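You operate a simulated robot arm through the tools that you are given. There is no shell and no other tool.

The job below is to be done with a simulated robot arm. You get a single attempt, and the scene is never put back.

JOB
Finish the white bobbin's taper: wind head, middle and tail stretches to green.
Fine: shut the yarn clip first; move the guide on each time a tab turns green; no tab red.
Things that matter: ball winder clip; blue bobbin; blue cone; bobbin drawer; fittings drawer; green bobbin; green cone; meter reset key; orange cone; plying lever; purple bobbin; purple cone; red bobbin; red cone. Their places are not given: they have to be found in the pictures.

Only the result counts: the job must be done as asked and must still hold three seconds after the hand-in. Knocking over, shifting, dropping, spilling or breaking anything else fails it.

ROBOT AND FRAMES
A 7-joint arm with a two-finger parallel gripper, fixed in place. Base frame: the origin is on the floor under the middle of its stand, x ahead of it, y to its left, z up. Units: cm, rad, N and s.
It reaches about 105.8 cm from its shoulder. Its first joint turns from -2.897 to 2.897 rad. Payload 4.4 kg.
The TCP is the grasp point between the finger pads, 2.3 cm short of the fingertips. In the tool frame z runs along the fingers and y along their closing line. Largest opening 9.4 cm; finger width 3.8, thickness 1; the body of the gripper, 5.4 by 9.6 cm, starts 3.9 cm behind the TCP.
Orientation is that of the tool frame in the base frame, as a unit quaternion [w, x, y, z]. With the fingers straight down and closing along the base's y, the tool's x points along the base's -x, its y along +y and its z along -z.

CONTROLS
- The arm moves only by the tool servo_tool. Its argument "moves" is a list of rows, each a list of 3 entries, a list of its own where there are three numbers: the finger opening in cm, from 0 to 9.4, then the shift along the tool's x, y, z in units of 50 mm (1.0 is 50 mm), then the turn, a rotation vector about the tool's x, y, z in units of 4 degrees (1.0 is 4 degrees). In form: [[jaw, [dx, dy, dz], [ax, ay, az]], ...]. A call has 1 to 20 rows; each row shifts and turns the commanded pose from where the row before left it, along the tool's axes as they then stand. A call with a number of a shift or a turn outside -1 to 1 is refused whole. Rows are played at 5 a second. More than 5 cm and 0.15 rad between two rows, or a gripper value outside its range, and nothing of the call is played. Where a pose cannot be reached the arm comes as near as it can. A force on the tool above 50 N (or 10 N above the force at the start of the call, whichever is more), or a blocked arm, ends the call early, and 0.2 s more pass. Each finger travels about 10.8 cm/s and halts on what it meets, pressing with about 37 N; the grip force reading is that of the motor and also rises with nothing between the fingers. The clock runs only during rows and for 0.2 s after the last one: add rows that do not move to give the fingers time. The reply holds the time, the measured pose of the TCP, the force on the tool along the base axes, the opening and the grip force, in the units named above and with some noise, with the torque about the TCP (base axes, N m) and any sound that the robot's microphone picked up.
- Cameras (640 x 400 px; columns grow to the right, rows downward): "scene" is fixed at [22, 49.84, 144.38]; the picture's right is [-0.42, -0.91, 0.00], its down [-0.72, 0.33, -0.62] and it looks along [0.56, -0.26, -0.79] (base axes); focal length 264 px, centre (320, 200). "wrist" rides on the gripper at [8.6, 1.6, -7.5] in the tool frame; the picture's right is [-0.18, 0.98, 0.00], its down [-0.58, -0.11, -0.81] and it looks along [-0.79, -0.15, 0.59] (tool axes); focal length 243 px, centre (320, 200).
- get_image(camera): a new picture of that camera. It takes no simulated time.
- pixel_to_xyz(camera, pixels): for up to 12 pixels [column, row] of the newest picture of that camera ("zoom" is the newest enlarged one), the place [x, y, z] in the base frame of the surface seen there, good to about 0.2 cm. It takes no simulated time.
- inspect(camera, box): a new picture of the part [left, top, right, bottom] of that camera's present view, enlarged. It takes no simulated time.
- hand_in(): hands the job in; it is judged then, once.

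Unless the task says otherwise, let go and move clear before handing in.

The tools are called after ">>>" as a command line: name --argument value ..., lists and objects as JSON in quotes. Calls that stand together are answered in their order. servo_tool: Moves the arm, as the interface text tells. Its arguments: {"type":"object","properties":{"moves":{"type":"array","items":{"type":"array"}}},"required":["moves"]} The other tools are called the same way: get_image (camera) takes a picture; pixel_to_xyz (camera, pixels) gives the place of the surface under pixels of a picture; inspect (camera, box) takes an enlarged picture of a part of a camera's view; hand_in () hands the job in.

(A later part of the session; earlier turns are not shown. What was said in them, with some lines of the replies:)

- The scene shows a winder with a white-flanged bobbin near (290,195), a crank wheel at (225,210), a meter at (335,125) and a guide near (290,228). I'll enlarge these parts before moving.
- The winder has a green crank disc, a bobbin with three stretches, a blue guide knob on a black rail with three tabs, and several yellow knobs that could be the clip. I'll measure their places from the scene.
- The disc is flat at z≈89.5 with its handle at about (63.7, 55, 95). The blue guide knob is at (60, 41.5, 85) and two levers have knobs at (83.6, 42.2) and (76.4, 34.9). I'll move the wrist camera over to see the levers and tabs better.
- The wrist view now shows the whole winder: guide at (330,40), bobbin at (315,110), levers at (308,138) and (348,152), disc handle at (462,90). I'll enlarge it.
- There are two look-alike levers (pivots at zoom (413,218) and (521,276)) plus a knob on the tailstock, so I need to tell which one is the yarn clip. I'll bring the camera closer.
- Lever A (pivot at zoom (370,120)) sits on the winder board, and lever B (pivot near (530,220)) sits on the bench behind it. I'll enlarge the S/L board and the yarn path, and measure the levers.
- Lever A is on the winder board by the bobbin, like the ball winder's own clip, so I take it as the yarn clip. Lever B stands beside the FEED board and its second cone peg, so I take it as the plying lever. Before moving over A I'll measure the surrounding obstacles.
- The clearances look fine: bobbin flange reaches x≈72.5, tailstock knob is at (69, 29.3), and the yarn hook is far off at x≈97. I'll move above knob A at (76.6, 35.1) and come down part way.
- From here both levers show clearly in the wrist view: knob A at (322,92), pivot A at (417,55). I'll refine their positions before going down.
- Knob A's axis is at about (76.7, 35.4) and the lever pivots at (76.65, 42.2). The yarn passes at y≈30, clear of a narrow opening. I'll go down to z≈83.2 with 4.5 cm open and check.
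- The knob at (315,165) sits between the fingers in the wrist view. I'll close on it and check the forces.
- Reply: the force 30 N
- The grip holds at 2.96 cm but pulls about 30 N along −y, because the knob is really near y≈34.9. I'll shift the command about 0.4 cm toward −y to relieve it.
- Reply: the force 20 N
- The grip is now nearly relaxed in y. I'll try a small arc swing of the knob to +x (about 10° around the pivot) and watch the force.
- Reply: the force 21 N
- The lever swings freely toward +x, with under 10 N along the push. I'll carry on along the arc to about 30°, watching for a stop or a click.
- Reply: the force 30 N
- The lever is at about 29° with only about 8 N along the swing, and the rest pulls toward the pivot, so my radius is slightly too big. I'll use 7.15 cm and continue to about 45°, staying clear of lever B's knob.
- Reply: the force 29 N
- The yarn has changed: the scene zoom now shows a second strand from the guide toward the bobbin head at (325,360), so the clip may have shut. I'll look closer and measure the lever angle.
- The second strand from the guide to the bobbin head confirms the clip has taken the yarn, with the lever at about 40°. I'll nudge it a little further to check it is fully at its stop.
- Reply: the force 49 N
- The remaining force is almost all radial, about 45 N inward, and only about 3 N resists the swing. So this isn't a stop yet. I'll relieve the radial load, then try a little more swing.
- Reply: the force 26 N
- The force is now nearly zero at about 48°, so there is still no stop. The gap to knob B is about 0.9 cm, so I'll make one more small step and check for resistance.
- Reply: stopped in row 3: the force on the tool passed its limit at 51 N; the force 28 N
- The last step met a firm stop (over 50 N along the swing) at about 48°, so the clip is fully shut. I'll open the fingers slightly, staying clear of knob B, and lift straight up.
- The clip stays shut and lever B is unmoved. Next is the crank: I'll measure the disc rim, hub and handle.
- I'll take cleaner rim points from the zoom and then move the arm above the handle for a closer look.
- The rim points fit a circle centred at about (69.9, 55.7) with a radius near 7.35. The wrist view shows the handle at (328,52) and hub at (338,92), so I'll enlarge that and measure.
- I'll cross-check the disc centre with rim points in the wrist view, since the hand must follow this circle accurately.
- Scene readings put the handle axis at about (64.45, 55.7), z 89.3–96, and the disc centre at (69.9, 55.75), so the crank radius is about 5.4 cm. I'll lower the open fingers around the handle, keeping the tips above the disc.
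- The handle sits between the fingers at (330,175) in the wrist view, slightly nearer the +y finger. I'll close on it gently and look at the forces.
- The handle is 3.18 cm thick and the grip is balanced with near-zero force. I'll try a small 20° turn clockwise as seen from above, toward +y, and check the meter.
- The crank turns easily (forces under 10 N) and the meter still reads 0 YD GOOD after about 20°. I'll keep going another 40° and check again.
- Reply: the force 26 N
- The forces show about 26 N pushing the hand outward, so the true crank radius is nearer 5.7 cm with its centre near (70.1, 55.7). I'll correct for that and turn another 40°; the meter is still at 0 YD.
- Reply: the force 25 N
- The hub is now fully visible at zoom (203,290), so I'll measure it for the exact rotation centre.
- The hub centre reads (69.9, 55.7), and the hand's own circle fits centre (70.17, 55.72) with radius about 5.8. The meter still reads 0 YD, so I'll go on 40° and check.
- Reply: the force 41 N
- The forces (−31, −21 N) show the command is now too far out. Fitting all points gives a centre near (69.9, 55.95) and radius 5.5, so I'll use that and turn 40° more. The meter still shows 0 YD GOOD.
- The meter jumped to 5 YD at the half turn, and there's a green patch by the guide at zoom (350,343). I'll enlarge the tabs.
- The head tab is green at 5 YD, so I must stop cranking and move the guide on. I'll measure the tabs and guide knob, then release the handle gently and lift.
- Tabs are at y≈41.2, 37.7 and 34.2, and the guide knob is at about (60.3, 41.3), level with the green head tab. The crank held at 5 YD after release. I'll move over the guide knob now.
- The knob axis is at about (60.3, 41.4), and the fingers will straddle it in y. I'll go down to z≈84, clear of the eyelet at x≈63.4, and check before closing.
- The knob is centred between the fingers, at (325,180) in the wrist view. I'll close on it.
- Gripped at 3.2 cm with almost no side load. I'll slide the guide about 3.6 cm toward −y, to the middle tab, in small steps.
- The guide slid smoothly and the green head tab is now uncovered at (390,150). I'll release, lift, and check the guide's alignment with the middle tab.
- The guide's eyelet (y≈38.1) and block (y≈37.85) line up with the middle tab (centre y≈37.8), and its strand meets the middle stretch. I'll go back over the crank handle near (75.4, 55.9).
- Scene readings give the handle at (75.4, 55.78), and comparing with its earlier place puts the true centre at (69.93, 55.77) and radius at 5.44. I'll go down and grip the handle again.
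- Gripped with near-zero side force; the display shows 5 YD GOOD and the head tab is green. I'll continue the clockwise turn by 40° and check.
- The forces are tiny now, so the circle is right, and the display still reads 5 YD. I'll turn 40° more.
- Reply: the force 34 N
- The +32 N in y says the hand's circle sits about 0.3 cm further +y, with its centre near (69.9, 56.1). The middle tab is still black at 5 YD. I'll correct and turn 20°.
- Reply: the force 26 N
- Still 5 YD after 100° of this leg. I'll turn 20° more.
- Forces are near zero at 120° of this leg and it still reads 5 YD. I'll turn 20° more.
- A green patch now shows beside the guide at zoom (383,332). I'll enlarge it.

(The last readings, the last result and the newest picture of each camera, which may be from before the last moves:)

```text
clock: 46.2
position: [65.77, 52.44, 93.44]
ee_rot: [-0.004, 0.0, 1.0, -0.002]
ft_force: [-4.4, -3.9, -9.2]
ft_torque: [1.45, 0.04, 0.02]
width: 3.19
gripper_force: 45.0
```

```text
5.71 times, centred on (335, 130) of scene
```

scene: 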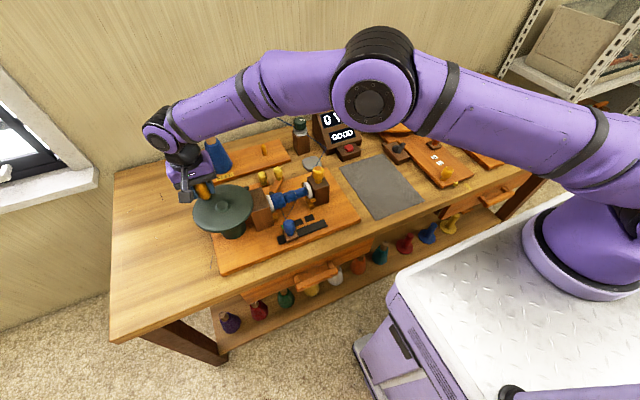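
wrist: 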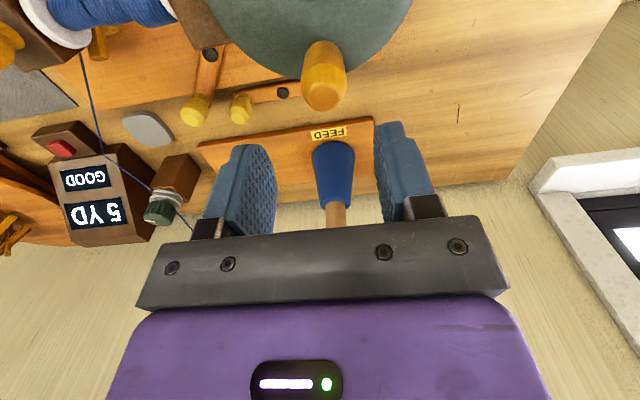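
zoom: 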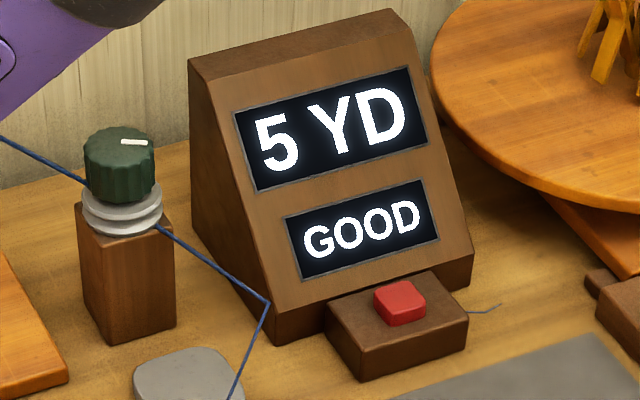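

The middle tab is green too and the meter reads GOOD. I'll release the handle, lift clear, and go to the guide knob, now at about (60.3, 37.85).

>>> servo_tool --moves '[[4.0, [0, 0, 0], [0, 0, 0]], [5.5, [0, 0, 0], [0, 0, 0]], [5.5, [0, 0, 0], [0, 0, 0]], [5.5, [0, 0, -0.5], [0, 0, 0]], [5.5, [0, 0, -0.8], [0, 0, 0]], [5.5, [0, 0, -0.7], [0, 0, 0]], [5.5, [0.28, -0.72, 0], [0, 0, 0]], [5.5, [0.28, -0.72, 0], [0, 0, 0]], [5.5, [0.28, -0.72, 0], [0, 0, 0]], [5.5, [0.28, -0.72, 0], [0, 0, 0]], [5.5, [0, 0, 0.5], [0, 0, 0]], [5.5, [0, 0, 0.5], [0, 0, 0]], [5.5, [0, 0, 0], [0, 0, 0]]]'

>>> get_image --camera "wrist"

>>> inspect --camera "scene" --box '[190, 90, 370, 250]'

```text
clock: 49.0
position: [60.21, 38.3, 98.53]
ee_rot: [-0.003, 0.0, 1.0, -0.002]
ft_force: [-0.3, 0.6, 0.2]
ft_torque: [0.0, -0.04, -0.01]
width: 5.51
gripper_force: 0.0
```

```text
taken
```

wrist: 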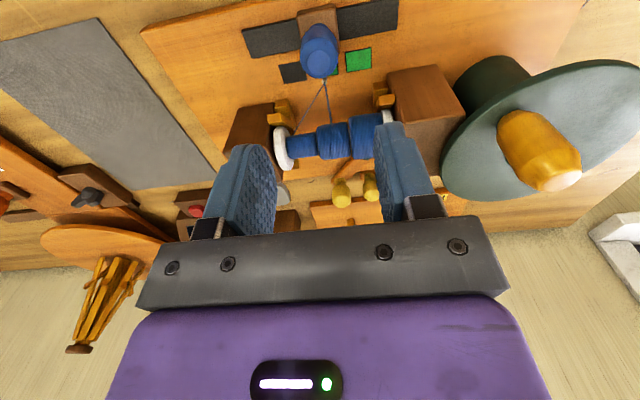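

```text
2.50 times, centred on (280, 170) of scene
```

zoom: 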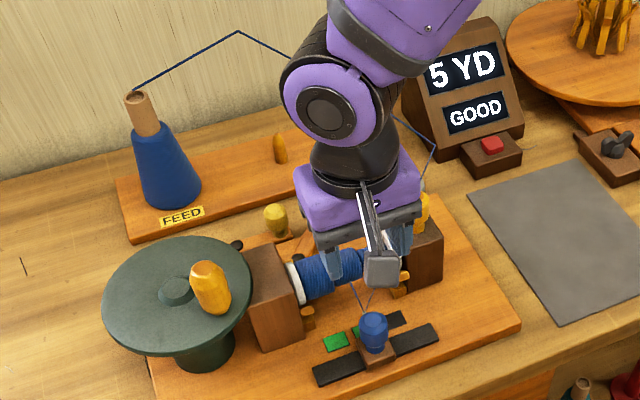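

Both greens hold. The guide was released with the hand at y≈38.0, so I'll go down there and grip its knob.

>>> servo_tool --moves '[[5.5, [0.02, -0.05, 0.6], [0, 0, 0]], [5.5, [0, 0, 0.7], [0, 0, 0]], [5.5, [0, 0, 0.6], [0, 0, 0]], [5.5, [0, 0, 0.6], [0, 0, 0]], [5.5, [0, 0, 0.36], [0, 0, 0]], [5.5, [0, 0, 0], [0, 0, 0]]]'

>>> get_image --camera "wrist"

```text
clock: 50.4
position: [60.14, 38.03, 84.18]
ee_rot: [-0.003, 0.0, 1.0, -0.002]
ft_force: [-0.8, -0.9, 0.5]
ft_torque: [-0.03, 0.0, -0.04]
width: 5.51
gripper_force: 0.0
```

```text
taken
```

wrist: 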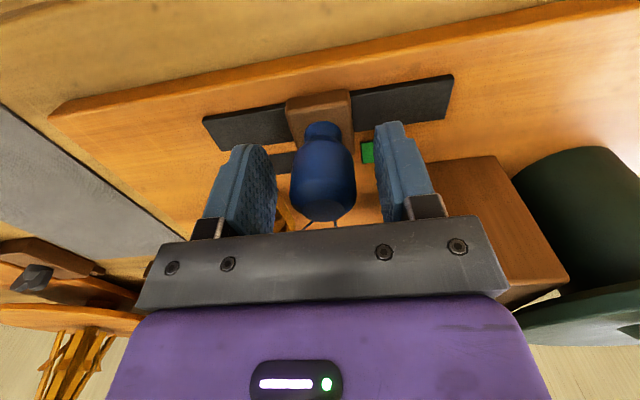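

The knob is centred. I'll close and slide the guide about 3.7 cm to the tail tab at y≈34.2.

>>> servo_tool --moves '[[4.0, [0, 0, 0], [0, 0, 0]], [3.2, [0, 0, 0], [0, 0, 0]], [2.5, [0, 0, 0], [0, 0, 0]], [2.5, [0, 0, 0], [0, 0, 0]], [2.5, [0, -0.12, 0], [0, 0, 0]], [2.5, [0, -0.12, 0], [0, 0, 0]], [2.5, [0, -0.12, 0], [0, 0, 0]], [2.5, [0, -0.13, 0], [0, 0, 0]], [2.5, [0, -0.13, 0], [0, 0, 0]], [2.5, [0, -0.13, 0], [0, 0, 0]], [2.5, [0, 0, 0], [0, 0, 0]], [2.5, [0, 0, 0], [0, 0, 0]]]'

>>> get_image --camera "wrist"

>>> inspect --camera "scene" --box '[260, 180, 350, 250]'

```text
clock: 53.0
position: [60.0, 34.41, 84.24]
ee_rot: [-0.003, 0.0, 1.0, -0.001]
ft_force: [6.3, 7.3, 4.6]
ft_torque: [0.98, 0.0, -0.01]
width: 3.16
gripper_force: 45.1
```

```text
taken
```

wrist: 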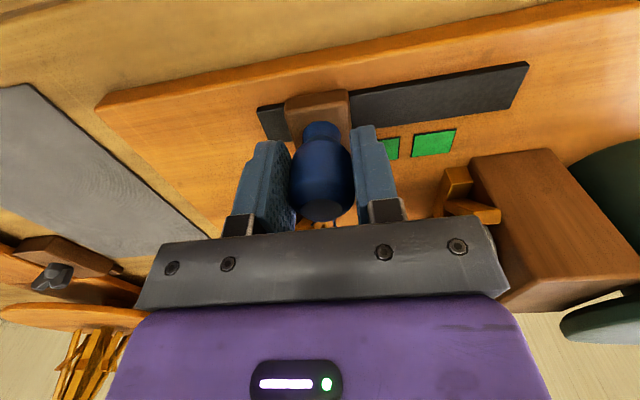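

```text
5.71 times, centred on (305, 215) of scene
```

zoom: 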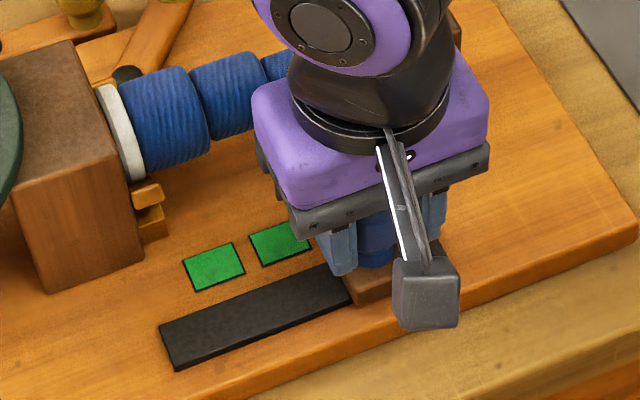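

Both uncovered tabs are green and the guide is at y≈34.4. I'll release it, lift, and check its position against the tail tab.

>>> servo_tool --moves '[[4.0, [0, 0, 0], [0, 0, 0]], [5.2, [0, 0, 0], [0, 0, 0]], [5.2, [0, 0, -0.4], [0, 0, 0]], [5.2, [0, 0, -0.8], [0, 0, 0]], [5.2, [0, 0, -0.8], [0, 0, 0]], [5.2, [0, 0, -0.8], [0, 0, 0]], [5.2, [0, 0.5, -0.5], [0, 0, 0]], [5.2, [0, 0.8, -0.3], [0, 0, 0]], [5.2, [0, 0.8, 0], [0, 0, 0]], [5.2, [0, 0.8, 0], [0, 0, 0]], [5.2, [0, 0, 0], [0, 0, 0]]]'

>>> get_image --camera "wrist"

>>> inspect --camera "scene" --box '[260, 180, 350, 250]'

>>> pixel_to_xyz --camera "zoom" --pixels '[[280, 243], [250, 237], [310, 250], [214, 266]]'

```text
clock: 55.4
position: [60.28, 48.92, 102.38]
ee_rot: [-0.003, 0.0, 1.0, -0.002]
ft_force: [-0.7, 0.4, 0.0]
ft_torque: [0.01, 0.01, 0.0]
width: 5.2
gripper_force: 0.0
```

```text
taken
```

wrist: 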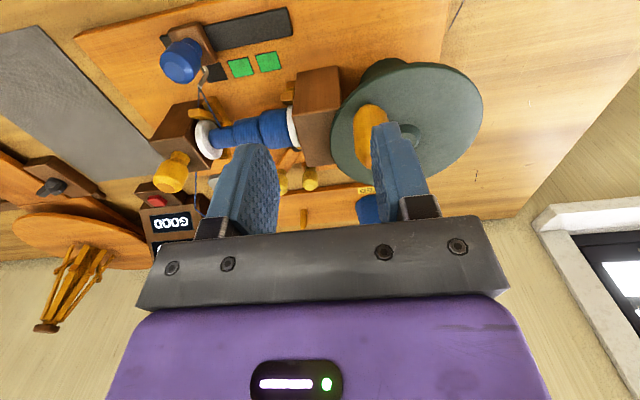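

```text
5.71 times, centred on (305, 215) of scene
```

zoom: 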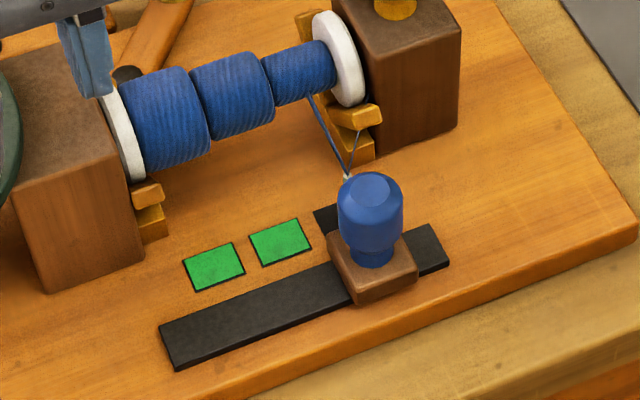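

```text
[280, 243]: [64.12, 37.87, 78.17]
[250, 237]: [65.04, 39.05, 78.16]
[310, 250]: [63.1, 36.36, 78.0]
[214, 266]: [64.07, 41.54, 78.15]
```

The guide now lines up with the tail tab and its strand meets the tail stretch at zoom (312,98). I'll find the crank handle again and return to it.

>>> inspect --camera "scene" --box '[180, 90, 360, 250]'

>>> inspect --camera "scene" --box '[190, 160, 280, 240]'

```text
2.50 times, centred on (270, 170) of scene
```

zoom: 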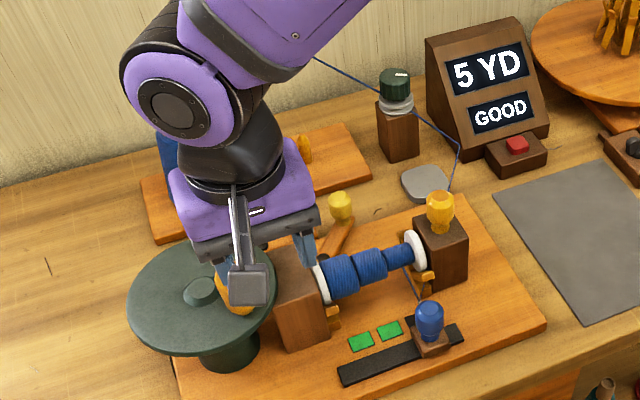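

```text
5.00 times, centred on (235, 200) of scene
```

zoom: 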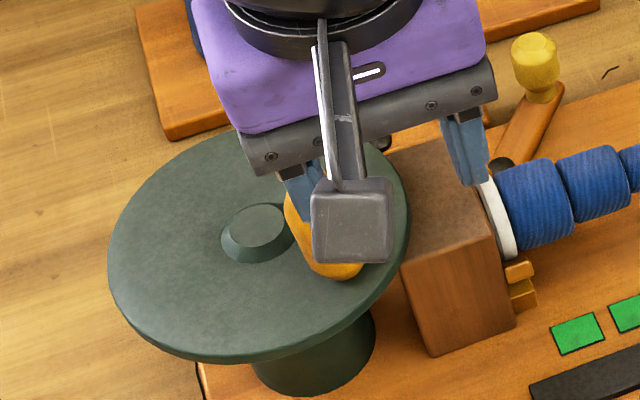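

>>> servo_tool --moves '[[5.5, [-0.55, 0.35, -0.1], [0, 0, 0]], [5.5, [-0.54, 0.35, 0], [0, 0, 0]], [5.5, [0, 0, 0], [0, 0, 0]]]'

>>> get_image --camera "wrist"

>>> inspect --camera "scene" --box '[190, 160, 280, 240]'

```text
clock: 56.2
position: [65.85, 52.47, 102.79]
ee_rot: [-0.003, 0.0, 1.0, -0.002]
ft_force: [0.2, -0.5, -0.4]
ft_torque: [0.0, 0.04, 0.04]
width: 5.48
gripper_force: 0.0
```

```text
taken
```

wrist: 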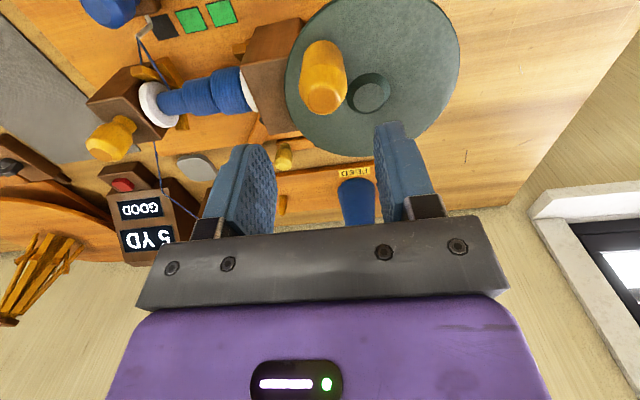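

```text
5.00 times, centred on (235, 200) of scene
```

zoom: 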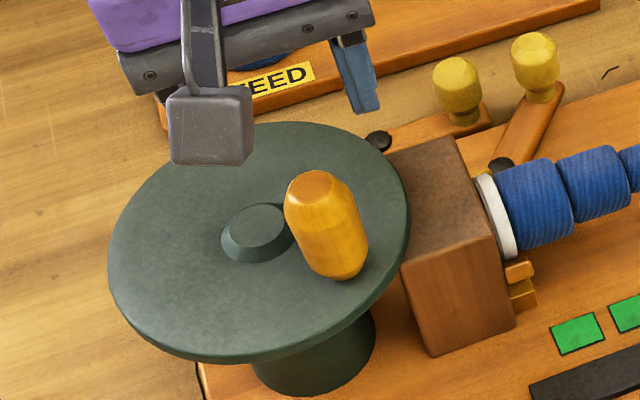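

>>> pixel_to_xyz --camera "zoom" --pixels '[[313, 186], [293, 195], [340, 185], [305, 240], [330, 245], [340, 275], [358, 215], [257, 228]]'

>>> pixel_to_xyz --camera "wrist" --pixels '[[322, 98], [322, 80], [300, 80], [345, 75], [323, 50]]'

```text
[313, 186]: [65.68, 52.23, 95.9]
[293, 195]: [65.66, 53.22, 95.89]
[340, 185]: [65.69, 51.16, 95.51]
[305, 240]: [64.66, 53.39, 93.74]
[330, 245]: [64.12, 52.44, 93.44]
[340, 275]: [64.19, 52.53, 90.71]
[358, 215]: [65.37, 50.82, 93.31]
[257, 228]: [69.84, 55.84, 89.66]
```

```text
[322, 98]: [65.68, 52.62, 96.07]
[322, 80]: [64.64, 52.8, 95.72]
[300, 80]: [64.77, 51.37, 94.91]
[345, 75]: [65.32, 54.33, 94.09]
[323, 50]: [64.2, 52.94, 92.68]
```

The handle is at (65.7, 52.25), 140° into its circle, so it hasn't drifted. I'll go down and grip it again.

>>> servo_tool --moves '[[5.5, [0.02, -0.03, 0.5], [0, 0, 0]], [5.5, [0, 0, 0.6], [0, 0, 0]], [5.5, [0, 0, 0.5], [0, 0, 0]], [5.5, [0, 0, 0.28], [0, 0, 0]], [4.2, [0, 0, 0], [0, 0, 0]], [3.5, [0, 0, 0], [0, 0, 0]], [2.8, [0, 0, 0], [0, 0, 0]], [2.8, [0, 0, 0], [0, 0, 0]]]'

>>> inspect --camera "scene" --box '[180, 90, 360, 250]'

```text
clock: 58.0
position: [65.63, 52.03, 93.12]
ee_rot: [-0.003, 0.0, 1.0, -0.002]
ft_force: [-1.4, -2.3, -3.3]
ft_torque: [1.37, -0.27, -0.01]
width: 3.13
gripper_force: 44.7
```

```text
2.50 times, centred on (270, 170) of scene
```

zoom: 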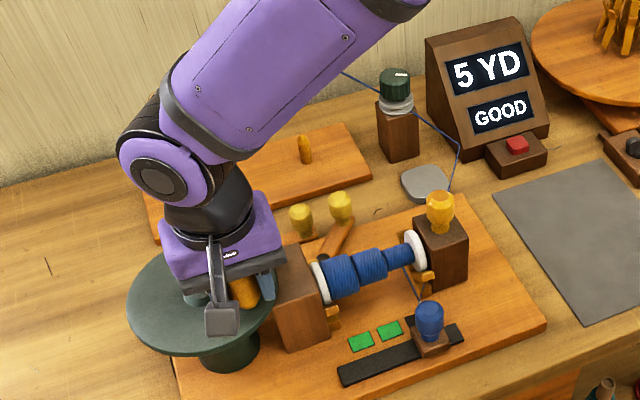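

Gripped with almost no side load, and both tabs are still green. I'll turn 20° and check.

>>> servo_tool --moves '[[2.8, [0.109, 0.156, 0], [0, 0, 0]], [2.8, [0.08, 0.172, 0], [0, 0, 0]], [2.8, [0, 0, 0], [0, 0, 0]]]'

>>> inspect --camera "scene" --box '[180, 90, 360, 250]'

```text
clock: 58.8
position: [64.3, 53.84, 93.18]
ee_rot: [-0.004, 0.001, 1.0, -0.003]
ft_force: [-13.9, -6.6, -14.1]
ft_torque: [1.45, 0.06, -0.03]
width: 3.15
gripper_force: 44.8
```

```text
2.50 times, centred on (270, 170) of scene
```

zoom: 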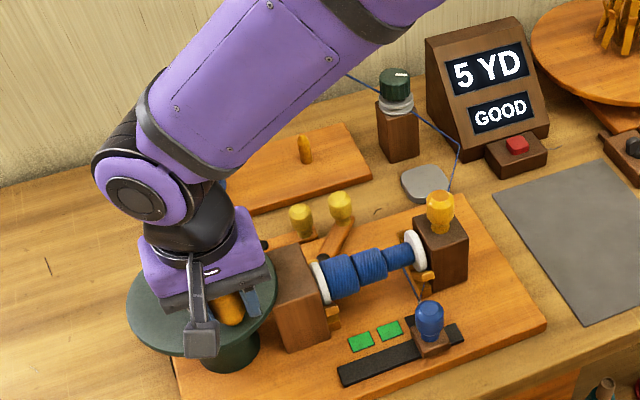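

>>> servo_tool --moves '[[2.8, [0.055, 0.184, 0], [0, 0, 0]], [2.8, [0.02, 0.189, 0], [0, 0, 0]], [2.8, [0, 0, 0], [0, 0, 0]]]'

>>> inspect --camera "scene" --box '[180, 90, 360, 250]'

```text
clock: 59.6
position: [63.82, 55.64, 93.24]
ee_rot: [-0.004, 0.001, 1.0, -0.002]
ft_force: [-7.4, -0.6, -13.2]
ft_torque: [1.26, 0.25, 0.01]
width: 3.12
gripper_force: 45.1
```

```text
2.50 times, centred on (270, 170) of scene
```

zoom: 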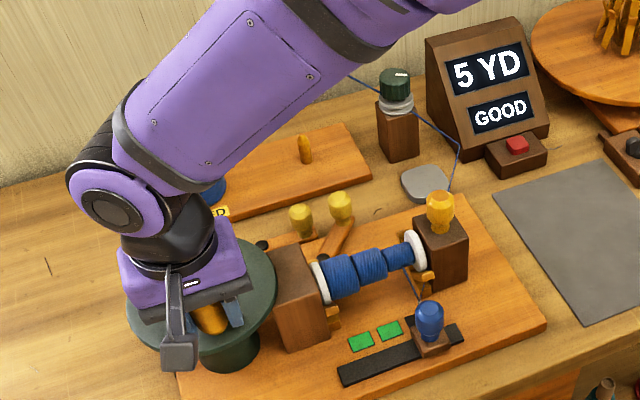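

The forces are small at 40° of this leg; still 5 YD and the tail tab is not green yet. I'll turn 20° more.

>>> servo_tool --moves '[[2.8, [-0.0166, 0.189, 0], [0, 0, 0]], [2.8, [-0.049, 0.184, 0], [0, 0, 0]], [2.8, [0, 0, 0], [0, 0, 0]]]'

>>> inspect --camera "scene" --box '[180, 90, 360, 250]'

>>> get_image --camera "wrist"

```text
clock: 60.4
position: [64.19, 57.74, 93.23]
ee_rot: [-0.004, -0.001, 1.0, 0.0]
ft_force: [-25.2, 8.7, -15.9]
ft_torque: [1.4, -0.03, 0.04]
width: 3.12
gripper_force: 44.9
```

```text
2.50 times, centred on (270, 170) of scene
```

zoom: 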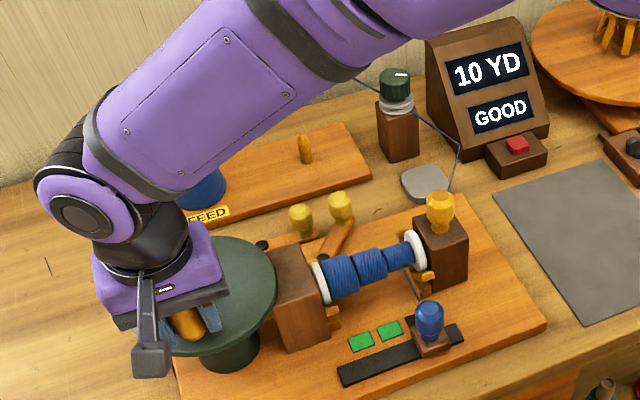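

```text
taken
```

wrist: 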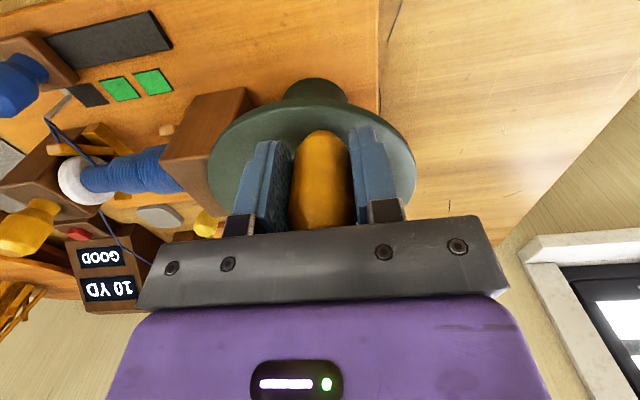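

The meter ticked to 10 YD and the tail tab is still black, at (88,95) in the wrist view. The handle has slipped about 0.5 cm within the pads, so I'll adjust the circle and turn 20° more.

>>> servo_tool --moves '[[2.8, [-0.006, 0.185, 0], [0, 0, 0]], [2.8, [-0.11, 0.154, 0], [0, 0, 0]], [2.8, [0, 0, 0], [0, 0, 0]]]'

>>> inspect --camera "scene" --box '[180, 90, 360, 250]'

>>> get_image --camera "wrist"

```text
clock: 61.2
position: [65.57, 58.85, 93.49]
ee_rot: [0.0, 0.002, 1.0, -0.001]
ft_force: [36.3, -22.4, 26.7]
ft_torque: [0.6, 0.0, 0.07]
width: 3.02
gripper_force: 44.7
```

```text
2.50 times, centred on (270, 170) of scene
```

zoom: 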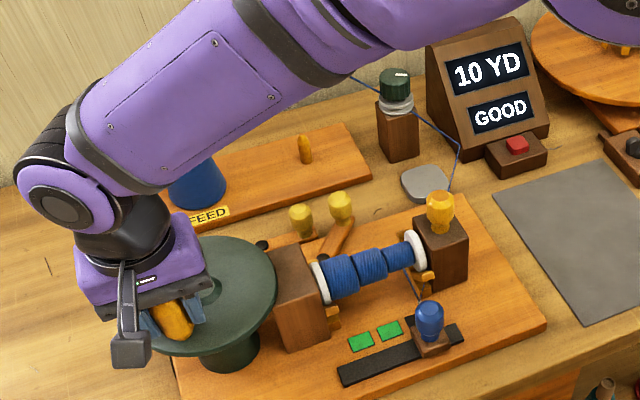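

```text
taken
```

wrist: 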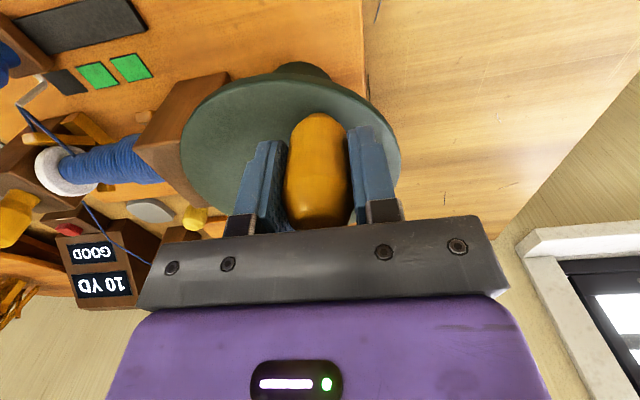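

The forces jumped to 42 N inward because the handle slid back in the pads. I'll relax the command slightly toward the centre before going on.

>>> servo_tool --moves '[[2.8, [-0.04, -0.03, 0], [0, 0, 0]], [2.8, [0, 0, 0], [0, 0, 0]], [2.8, [0, 0, 0], [0, 0, 0]]]'

>>> inspect --camera "wrist" --box '[0, 40, 420, 250]'

```text
clock: 62.0
position: [65.37, 58.71, 93.53]
ee_rot: [-0.003, 0.001, 1.0, 0.0]
ft_force: [32.3, -18.8, 36.0]
ft_torque: [0.93, 0.12, 0.04]
width: 3.04
gripper_force: 44.8
```

```text
1.52 times, centred on (210, 145) of wrist
```

zoom: 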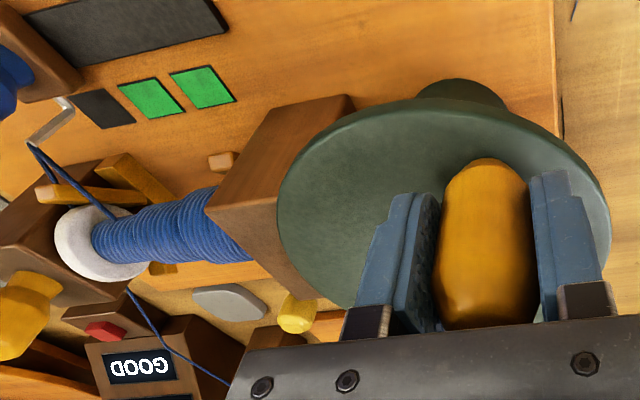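

There's a stored 50 N mostly from friction in the pads, including 36 N upward. I'll open the fingers a little so the hand relaxes, then measure the handle and grip again.

>>> servo_tool --moves '[[4.2, [0, 0, 0], [0, 0, 0]], [5.0, [0, 0, 0], [0, 0, 0]], [5.0, [0, 0, 0], [0, 0, 0]]]'

>>> get_image --camera "wrist"

>>> inspect --camera "scene" --box '[180, 130, 340, 250]'

```text
clock: 62.8
position: [64.98, 59.04, 93.2]
ee_rot: [-0.003, 0.0, 1.0, -0.002]
ft_force: [-1.2, -1.0, 0.4]
ft_torque: [-0.03, -0.01, -0.03]
width: 4.99
gripper_force: 0.1
```

```text
taken
```

wrist: 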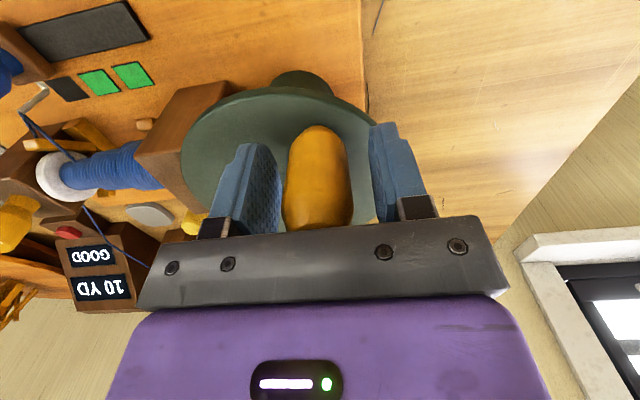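

```text
3.33 times, centred on (260, 190) of scene
```

zoom: 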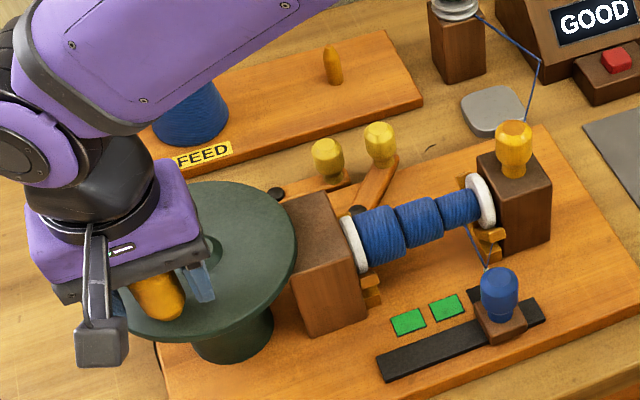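

>>> pixel_to_xyz --camera "zoom" --pixels '[[160, 295], [150, 285], [175, 310], [165, 316], [180, 290], [140, 300]]'

>>> pixel_to_xyz --camera "wrist" --pixels '[[318, 170], [318, 200], [288, 180], [350, 180], [318, 140]]'

```text
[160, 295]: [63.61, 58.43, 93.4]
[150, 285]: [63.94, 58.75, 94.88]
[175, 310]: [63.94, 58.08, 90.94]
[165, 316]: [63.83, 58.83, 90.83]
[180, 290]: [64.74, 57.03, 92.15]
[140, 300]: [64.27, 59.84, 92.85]
```

```text
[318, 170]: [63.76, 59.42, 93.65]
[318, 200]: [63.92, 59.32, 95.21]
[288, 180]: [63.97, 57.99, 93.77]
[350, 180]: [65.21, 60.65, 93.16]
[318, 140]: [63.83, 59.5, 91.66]
```

The handle axis is at about (65.2, 58.5), matching the circle at 70° into this leg. I'll line the hand up on it and grip again.

>>> servo_tool --moves '[[5.0, [-0.044, -0.1, 0], [0, 0, 0]], [4.2, [0, 0, 0], [0, 0, 0]], [3.5, [0, 0, 0], [0, 0, 0]], [2.8, [0, 0, 0], [0, 0, 0]], [2.8, [0, 0, 0], [0, 0, 0]]]'

>>> get_image --camera "wrist"

```text
clock: 64.0
position: [65.27, 58.53, 93.25]
ee_rot: [-0.003, 0.0, 1.0, -0.002]
ft_force: [-3.2, 0.8, -1.0]
ft_torque: [1.12, 0.2, -0.04]
width: 3.12
gripper_force: 45.1
```

```text
taken
```

wrist: 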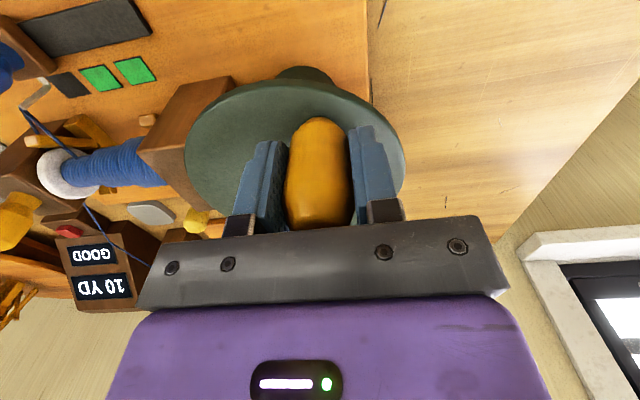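

Now the grip is relaxed, with forces under 4 N. I'll turn 10° in two half-steps and check the tail tab.

>>> servo_tool --moves '[[2.8, [-0.05, 0.08, 0], [0, 0, 0]], [2.8, [-0.058, 0.076, 0], [0, 0, 0]], [2.8, [0, 0, 0], [0, 0, 0]]]'

>>> inspect --camera "wrist" --box '[0, 0, 420, 260]'

>>> inspect --camera "scene" --box '[180, 90, 360, 250]'

```text
clock: 64.8
position: [65.9, 59.29, 93.24]
ee_rot: [-0.004, 0.0, 1.0, -0.002]
ft_force: [-4.0, 3.1, 0.7]
ft_torque: [1.1, 0.9, -0.02]
width: 3.11
gripper_force: 45.2
```

```text
1.52 times, centred on (210, 130) of wrist
```

zoom: 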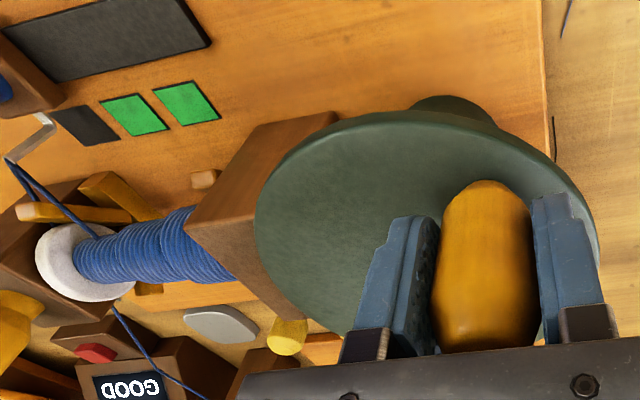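

```text
2.50 times, centred on (270, 170) of scene
```

zoom: 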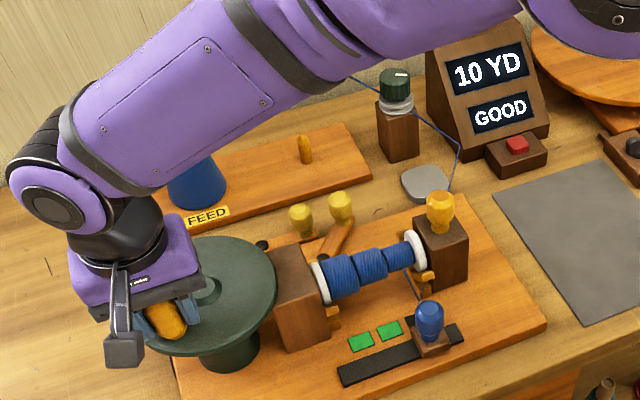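

The tail tab is still black at 80° of this leg and forces are about 5 N. I'll turn 10° more.

>>> servo_tool --moves '[[2.8, [-0.064, 0.07, 0], [0, 0, 0]], [2.8, [-0.07, 0.064, 0], [0, 0, 0]], [2.8, [0, 0, 0], [0, 0, 0]]]'

>>> inspect --camera "wrist" --box '[0, 0, 420, 260]'

>>> inspect --camera "scene" --box '[180, 90, 360, 250]'

```text
clock: 65.6
position: [66.63, 60.17, 93.19]
ee_rot: [-0.004, 0.0, 1.0, -0.001]
ft_force: [-8.5, 9.3, 1.9]
ft_torque: [0.68, 0.32, -0.04]
width: 3.11
gripper_force: 44.9
```

```text
1.52 times, centred on (210, 130) of wrist
```

zoom: 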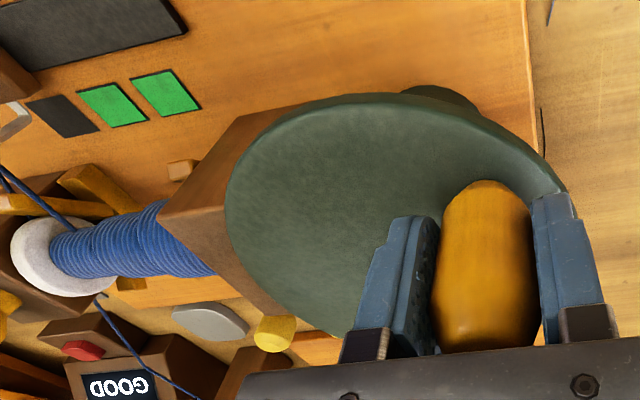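

```text
2.50 times, centred on (270, 170) of scene
```

zoom: 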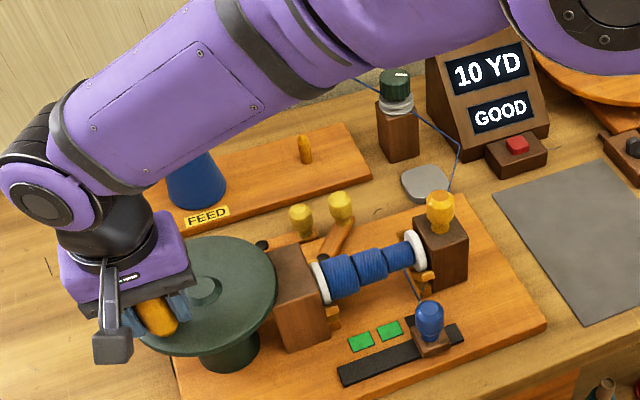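

Still black at 90°. I'll turn another 10°, shading slightly outward to ease the force.

>>> servo_tool --moves '[[2.8, [-0.074, 0.062, 0], [0, 0, 0]], [2.8, [-0.079, 0.056, 0], [0, 0, 0]], [2.8, [0, 0, 0], [0, 0, 0]]]'

>>> inspect --camera "wrist" --box '[0, 0, 420, 260]'

>>> inspect --camera "scene" --box '[180, 90, 360, 250]'

```text
clock: 66.4
position: [67.39, 60.76, 93.32]
ee_rot: [-0.003, 0.0, 1.0, -0.001]
ft_force: [-9.0, 15.9, -1.2]
ft_torque: [1.17, 0.21, -0.05]
width: 3.11
gripper_force: 45.1
```

```text
1.52 times, centred on (210, 130) of wrist
```

zoom: 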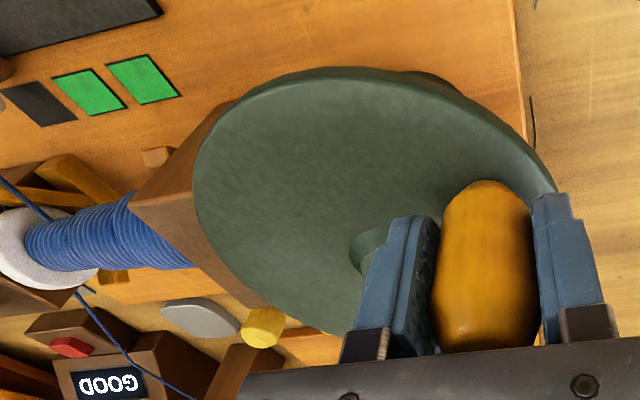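

```text
2.50 times, centred on (270, 170) of scene
```

zoom: 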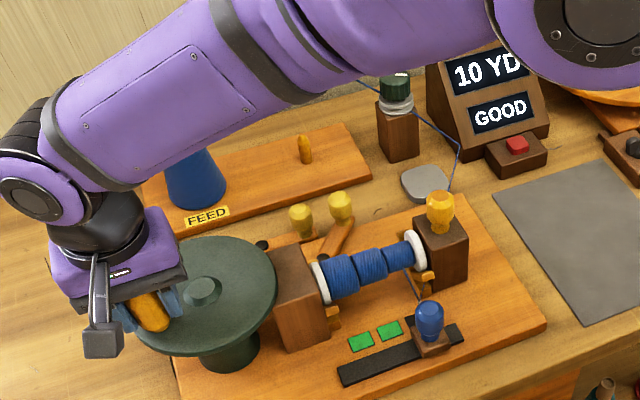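

Still black at about 100°. I'll turn another 10°.

>>> servo_tool --moves '[[2.8, [-0.083, 0.056, 0], [0, 0, 0]], [2.8, [-0.088, 0.044, 0], [0, 0, 0]], [2.8, [0, 0, 0], [0, 0, 0]]]'

>>> inspect --camera "wrist" --box '[0, 0, 420, 260]'

>>> inspect --camera "scene" --box '[260, 180, 350, 250]'

```text
clock: 67.2
position: [68.14, 61.02, 93.26]
ee_rot: [-0.004, 0.0, 1.0, -0.002]
ft_force: [-8.5, 19.2, -9.3]
ft_torque: [1.28, -0.23, -0.04]
width: 3.07
gripper_force: 45.1
```

```text
1.52 times, centred on (210, 130) of wrist
```

zoom: 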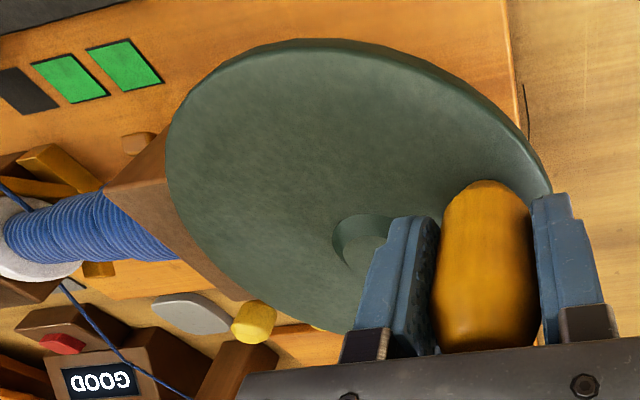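

```text
5.71 times, centred on (305, 215) of scene
```

zoom: 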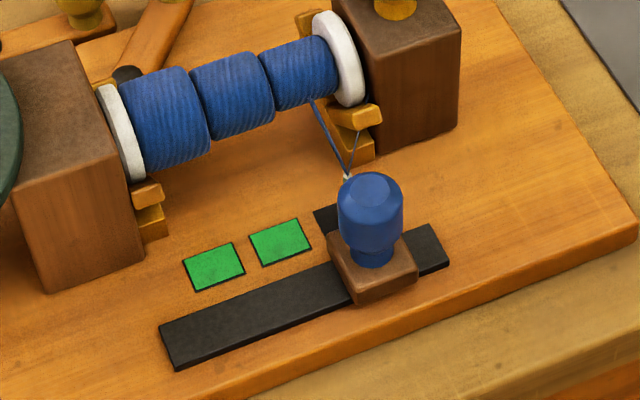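

Still black at about 110°. I'll turn another 10°.

>>> servo_tool --moves '[[2.8, [-0.09, 0.04, 0], [0, 0, 0]], [2.8, [-0.094, 0.03, 0], [0, 0, 0]], [2.8, [0, 0, 0], [0, 0, 0]]]'

>>> inspect --camera "wrist" --box '[0, 0, 420, 260]'

>>> inspect --camera "scene" --box '[260, 180, 350, 250]'

```text
clock: 68.0
position: [69.36, 61.48, 93.25]
ee_rot: [-0.004, 0.0, 1.0, -0.002]
ft_force: [-1.8, 15.2, -2.1]
ft_torque: [1.24, 0.9, -0.05]
width: 3.11
gripper_force: 45.1
```

```text
1.52 times, centred on (210, 130) of wrist
```

zoom: 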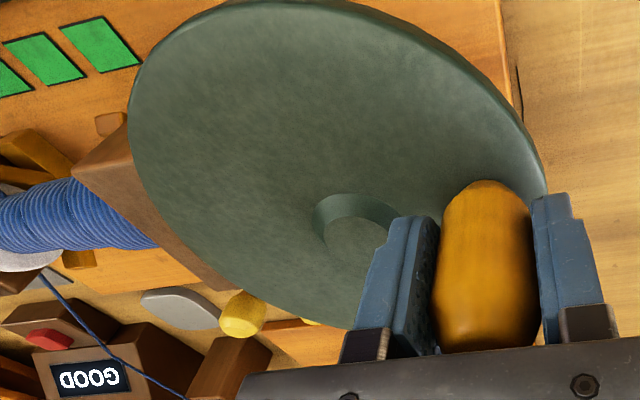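

```text
5.71 times, centred on (305, 215) of scene
```

zoom: 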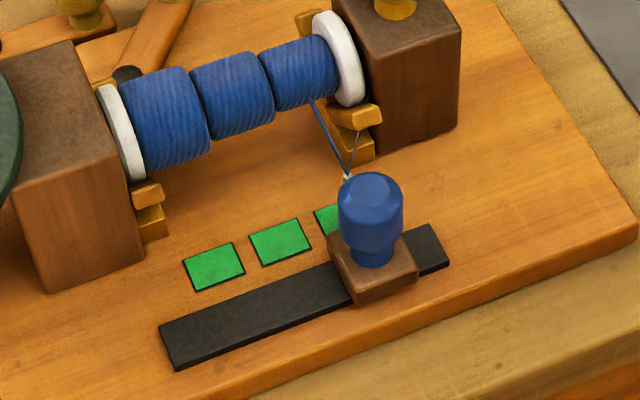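

The third tab is now green too (zoom (325,215)), so all three are green and none red. I'll stop cranking, release the handle and lift straight up.

>>> servo_tool --moves '[[3.8, [0, 0, 0], [0, 0, 0]], [5.2, [0, 0, 0], [0, 0, 0]], [5.2, [0, 0, 0], [0, 0, 0]], [5.2, [0, 0, -0.4], [0, 0, 0]], [5.2, [0, 0, -0.8], [0, 0, 0]], [5.2, [0, 0, -0.8], [0, 0, 0]], [5.2, [0, 0, -0.8], [0, 0, 0]], [5.2, [0.5, -0.5, -0.4], [0, 0, 0]], [5.2, [0.6, -0.6, 0], [0, 0, 0]], [5.2, [0.6, -0.6, 0], [0, 0, 0]], [5.2, [0.6, -0.6, 0], [0, 0, 0]], [5.2, [0.3, -0.8, 0], [0, 0, 0]], [5.2, [0, -0.9, 0], [0, 0, 0]], [5.2, [0, -0.9, 0], [0, 0, 0]], [5.2, [0, -0.9, 0], [0, 0, 0]], [5.2, [0, 0, 0], [0, 0, 0]]]'

>>> get_image --camera "scene"

>>> get_image --camera "wrist"

>>> inspect --camera "scene" --box '[190, 90, 370, 250]'

>>> inspect --camera "wrist" --box '[360, 0, 640, 200]'

```text
clock: 71.4
position: [56.44, 32.65, 109.12]
ee_rot: [-0.004, -0.001, 1.0, -0.002]
ft_force: [0.0, -0.1, -0.8]
ft_torque: [-0.01, 0.02, 0.0]
width: 5.2
gripper_force: 0.0
```

```text
taken
```

scene: 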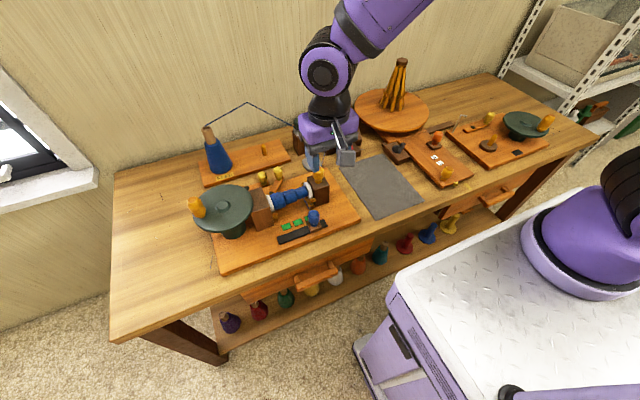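

```text
taken
```

wrist: 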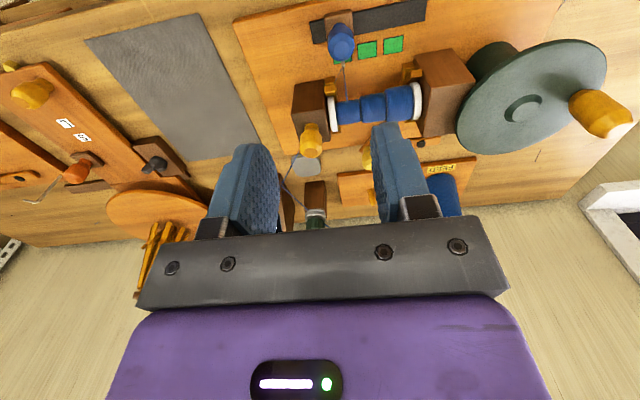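

```text
2.50 times, centred on (280, 170) of scene
```

zoom: 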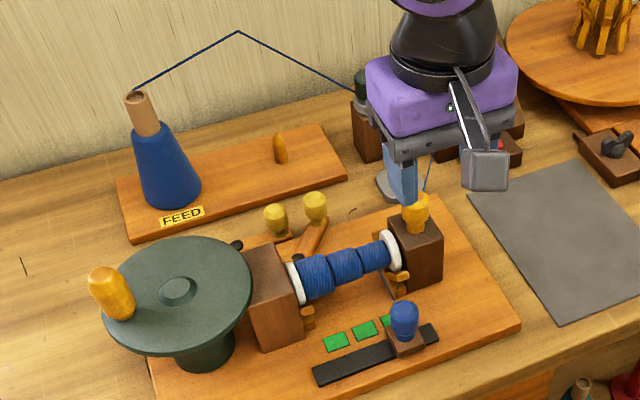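

```text
2.00 times, centred on (500, 100) of wrist
```

zoom: 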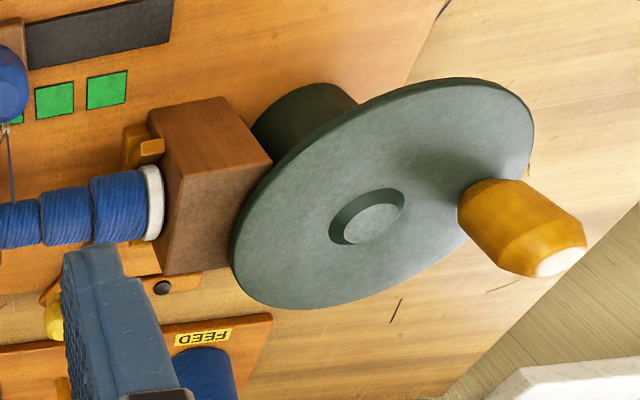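

All three tabs are green, the clip is still shut, and the crank stayed put. I'll back the arm off to near its starting place, then take a last look at the meter and the rest of the bench.

>>> servo_tool --moves '[[5.2, [0, -0.8, -0.3], [0, 0, 0]], [5.2, [0, -0.8, -0.3], [0, 0, 0]], [5.2, [0, -0.8, -0.3], [0, 0, 0]], [5.2, [0, -0.8, -0.2], [0, 0, 0]], [5.2, [0.4, -0.5, 0], [0, 0, 0]], [5.2, [0, 0, 0], [0, 0, 0]], [5.2, [0, 0, 0], [0, 0, 0]]]'

>>> get_image --camera "scene"

>>> inspect --camera "scene" --box '[180, 90, 370, 250]'

>>> inspect --camera "scene" --box '[260, 180, 350, 250]'

>>> inspect --camera "scene" --box '[370, 90, 570, 210]'

```text
clock: 73.0
position: [54.51, 14.08, 114.72]
ee_rot: [-0.004, 0.0, 1.0, -0.002]
ft_force: [-0.5, 0.0, 0.5]
ft_torque: [-0.01, 0.01, 0.04]
width: 5.19
gripper_force: 0.0
```

```text
taken
```

scene: 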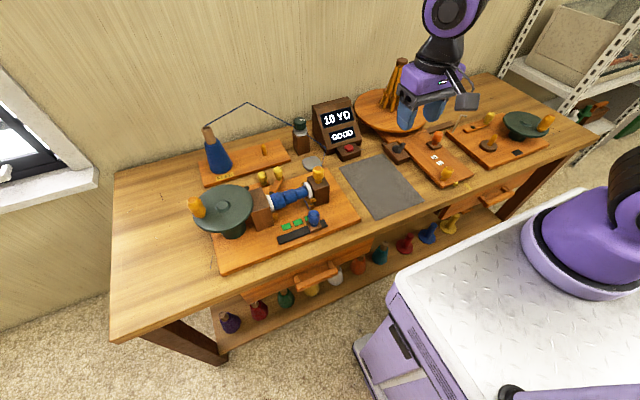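

```text
2.50 times, centred on (275, 170) of scene
```

zoom: 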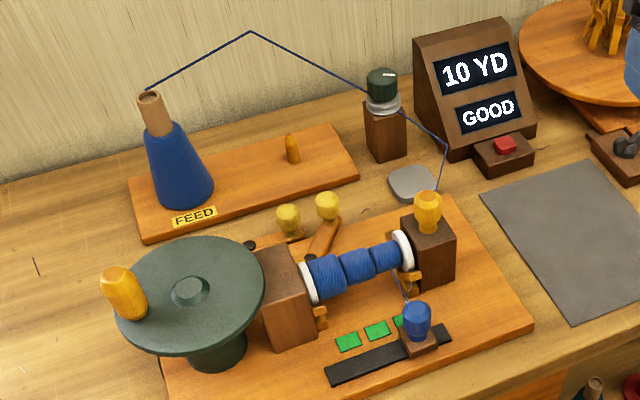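

```text
5.71 times, centred on (305, 215) of scene
```

zoom: 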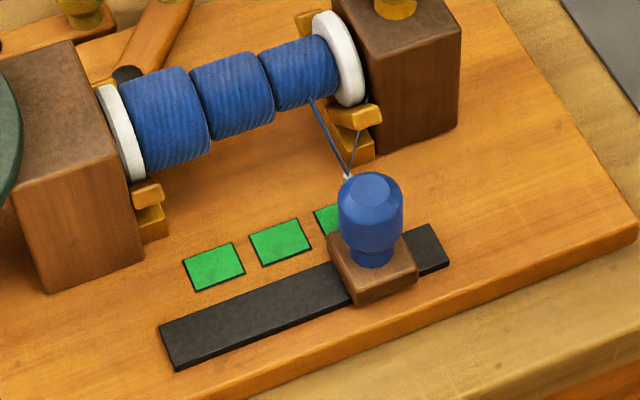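

```text
3.20 times, centred on (470, 150) of scene
```

zoom: 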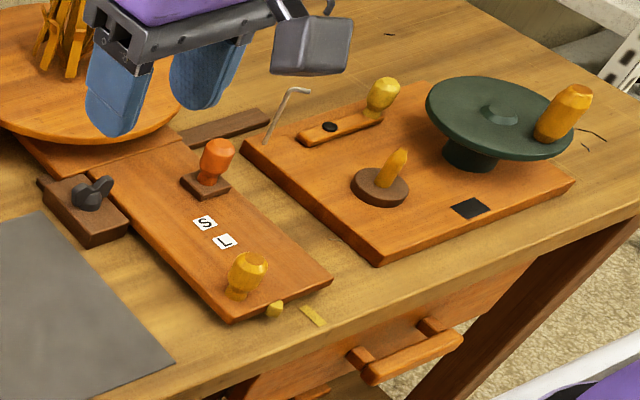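

The last pictures show all three tabs green (zoom (214,266), (280,243) and (325,215)). The meter reads 10 YD GOOD, the clip is still shut, the plying lever and everything else look unmoved, and the arm is clear. I'm handing in.

>>> hand_in

```text
The job is handed in.
```

The white bobbin's taper is finished: the head, middle and tail tabs are all green and none turned red. I've handed the job in, but no verdict came back.

- **Yarn clip:** I shut it first, swinging it until it reached its stop. It wasn't labelled. I took it to be the lever on the winder board, and when it swung over, a second strand appeared from the guide to the bobbin.
- **Winding:** I turned the crank clockwise seen from above and stopped as each tab turned green. The meter ended at 10 YD and GOOD.
- **Guide:** I moved it on after the head tab and again after the middle tab. It is still at the tail tab, since there is no stretch beyond that.
- **Everything else:** In the last pictures the plying lever, ball winder clip, meter reset key and the rest of the bench look unmoved. The gripper had let go and the arm was clear before hand-in.
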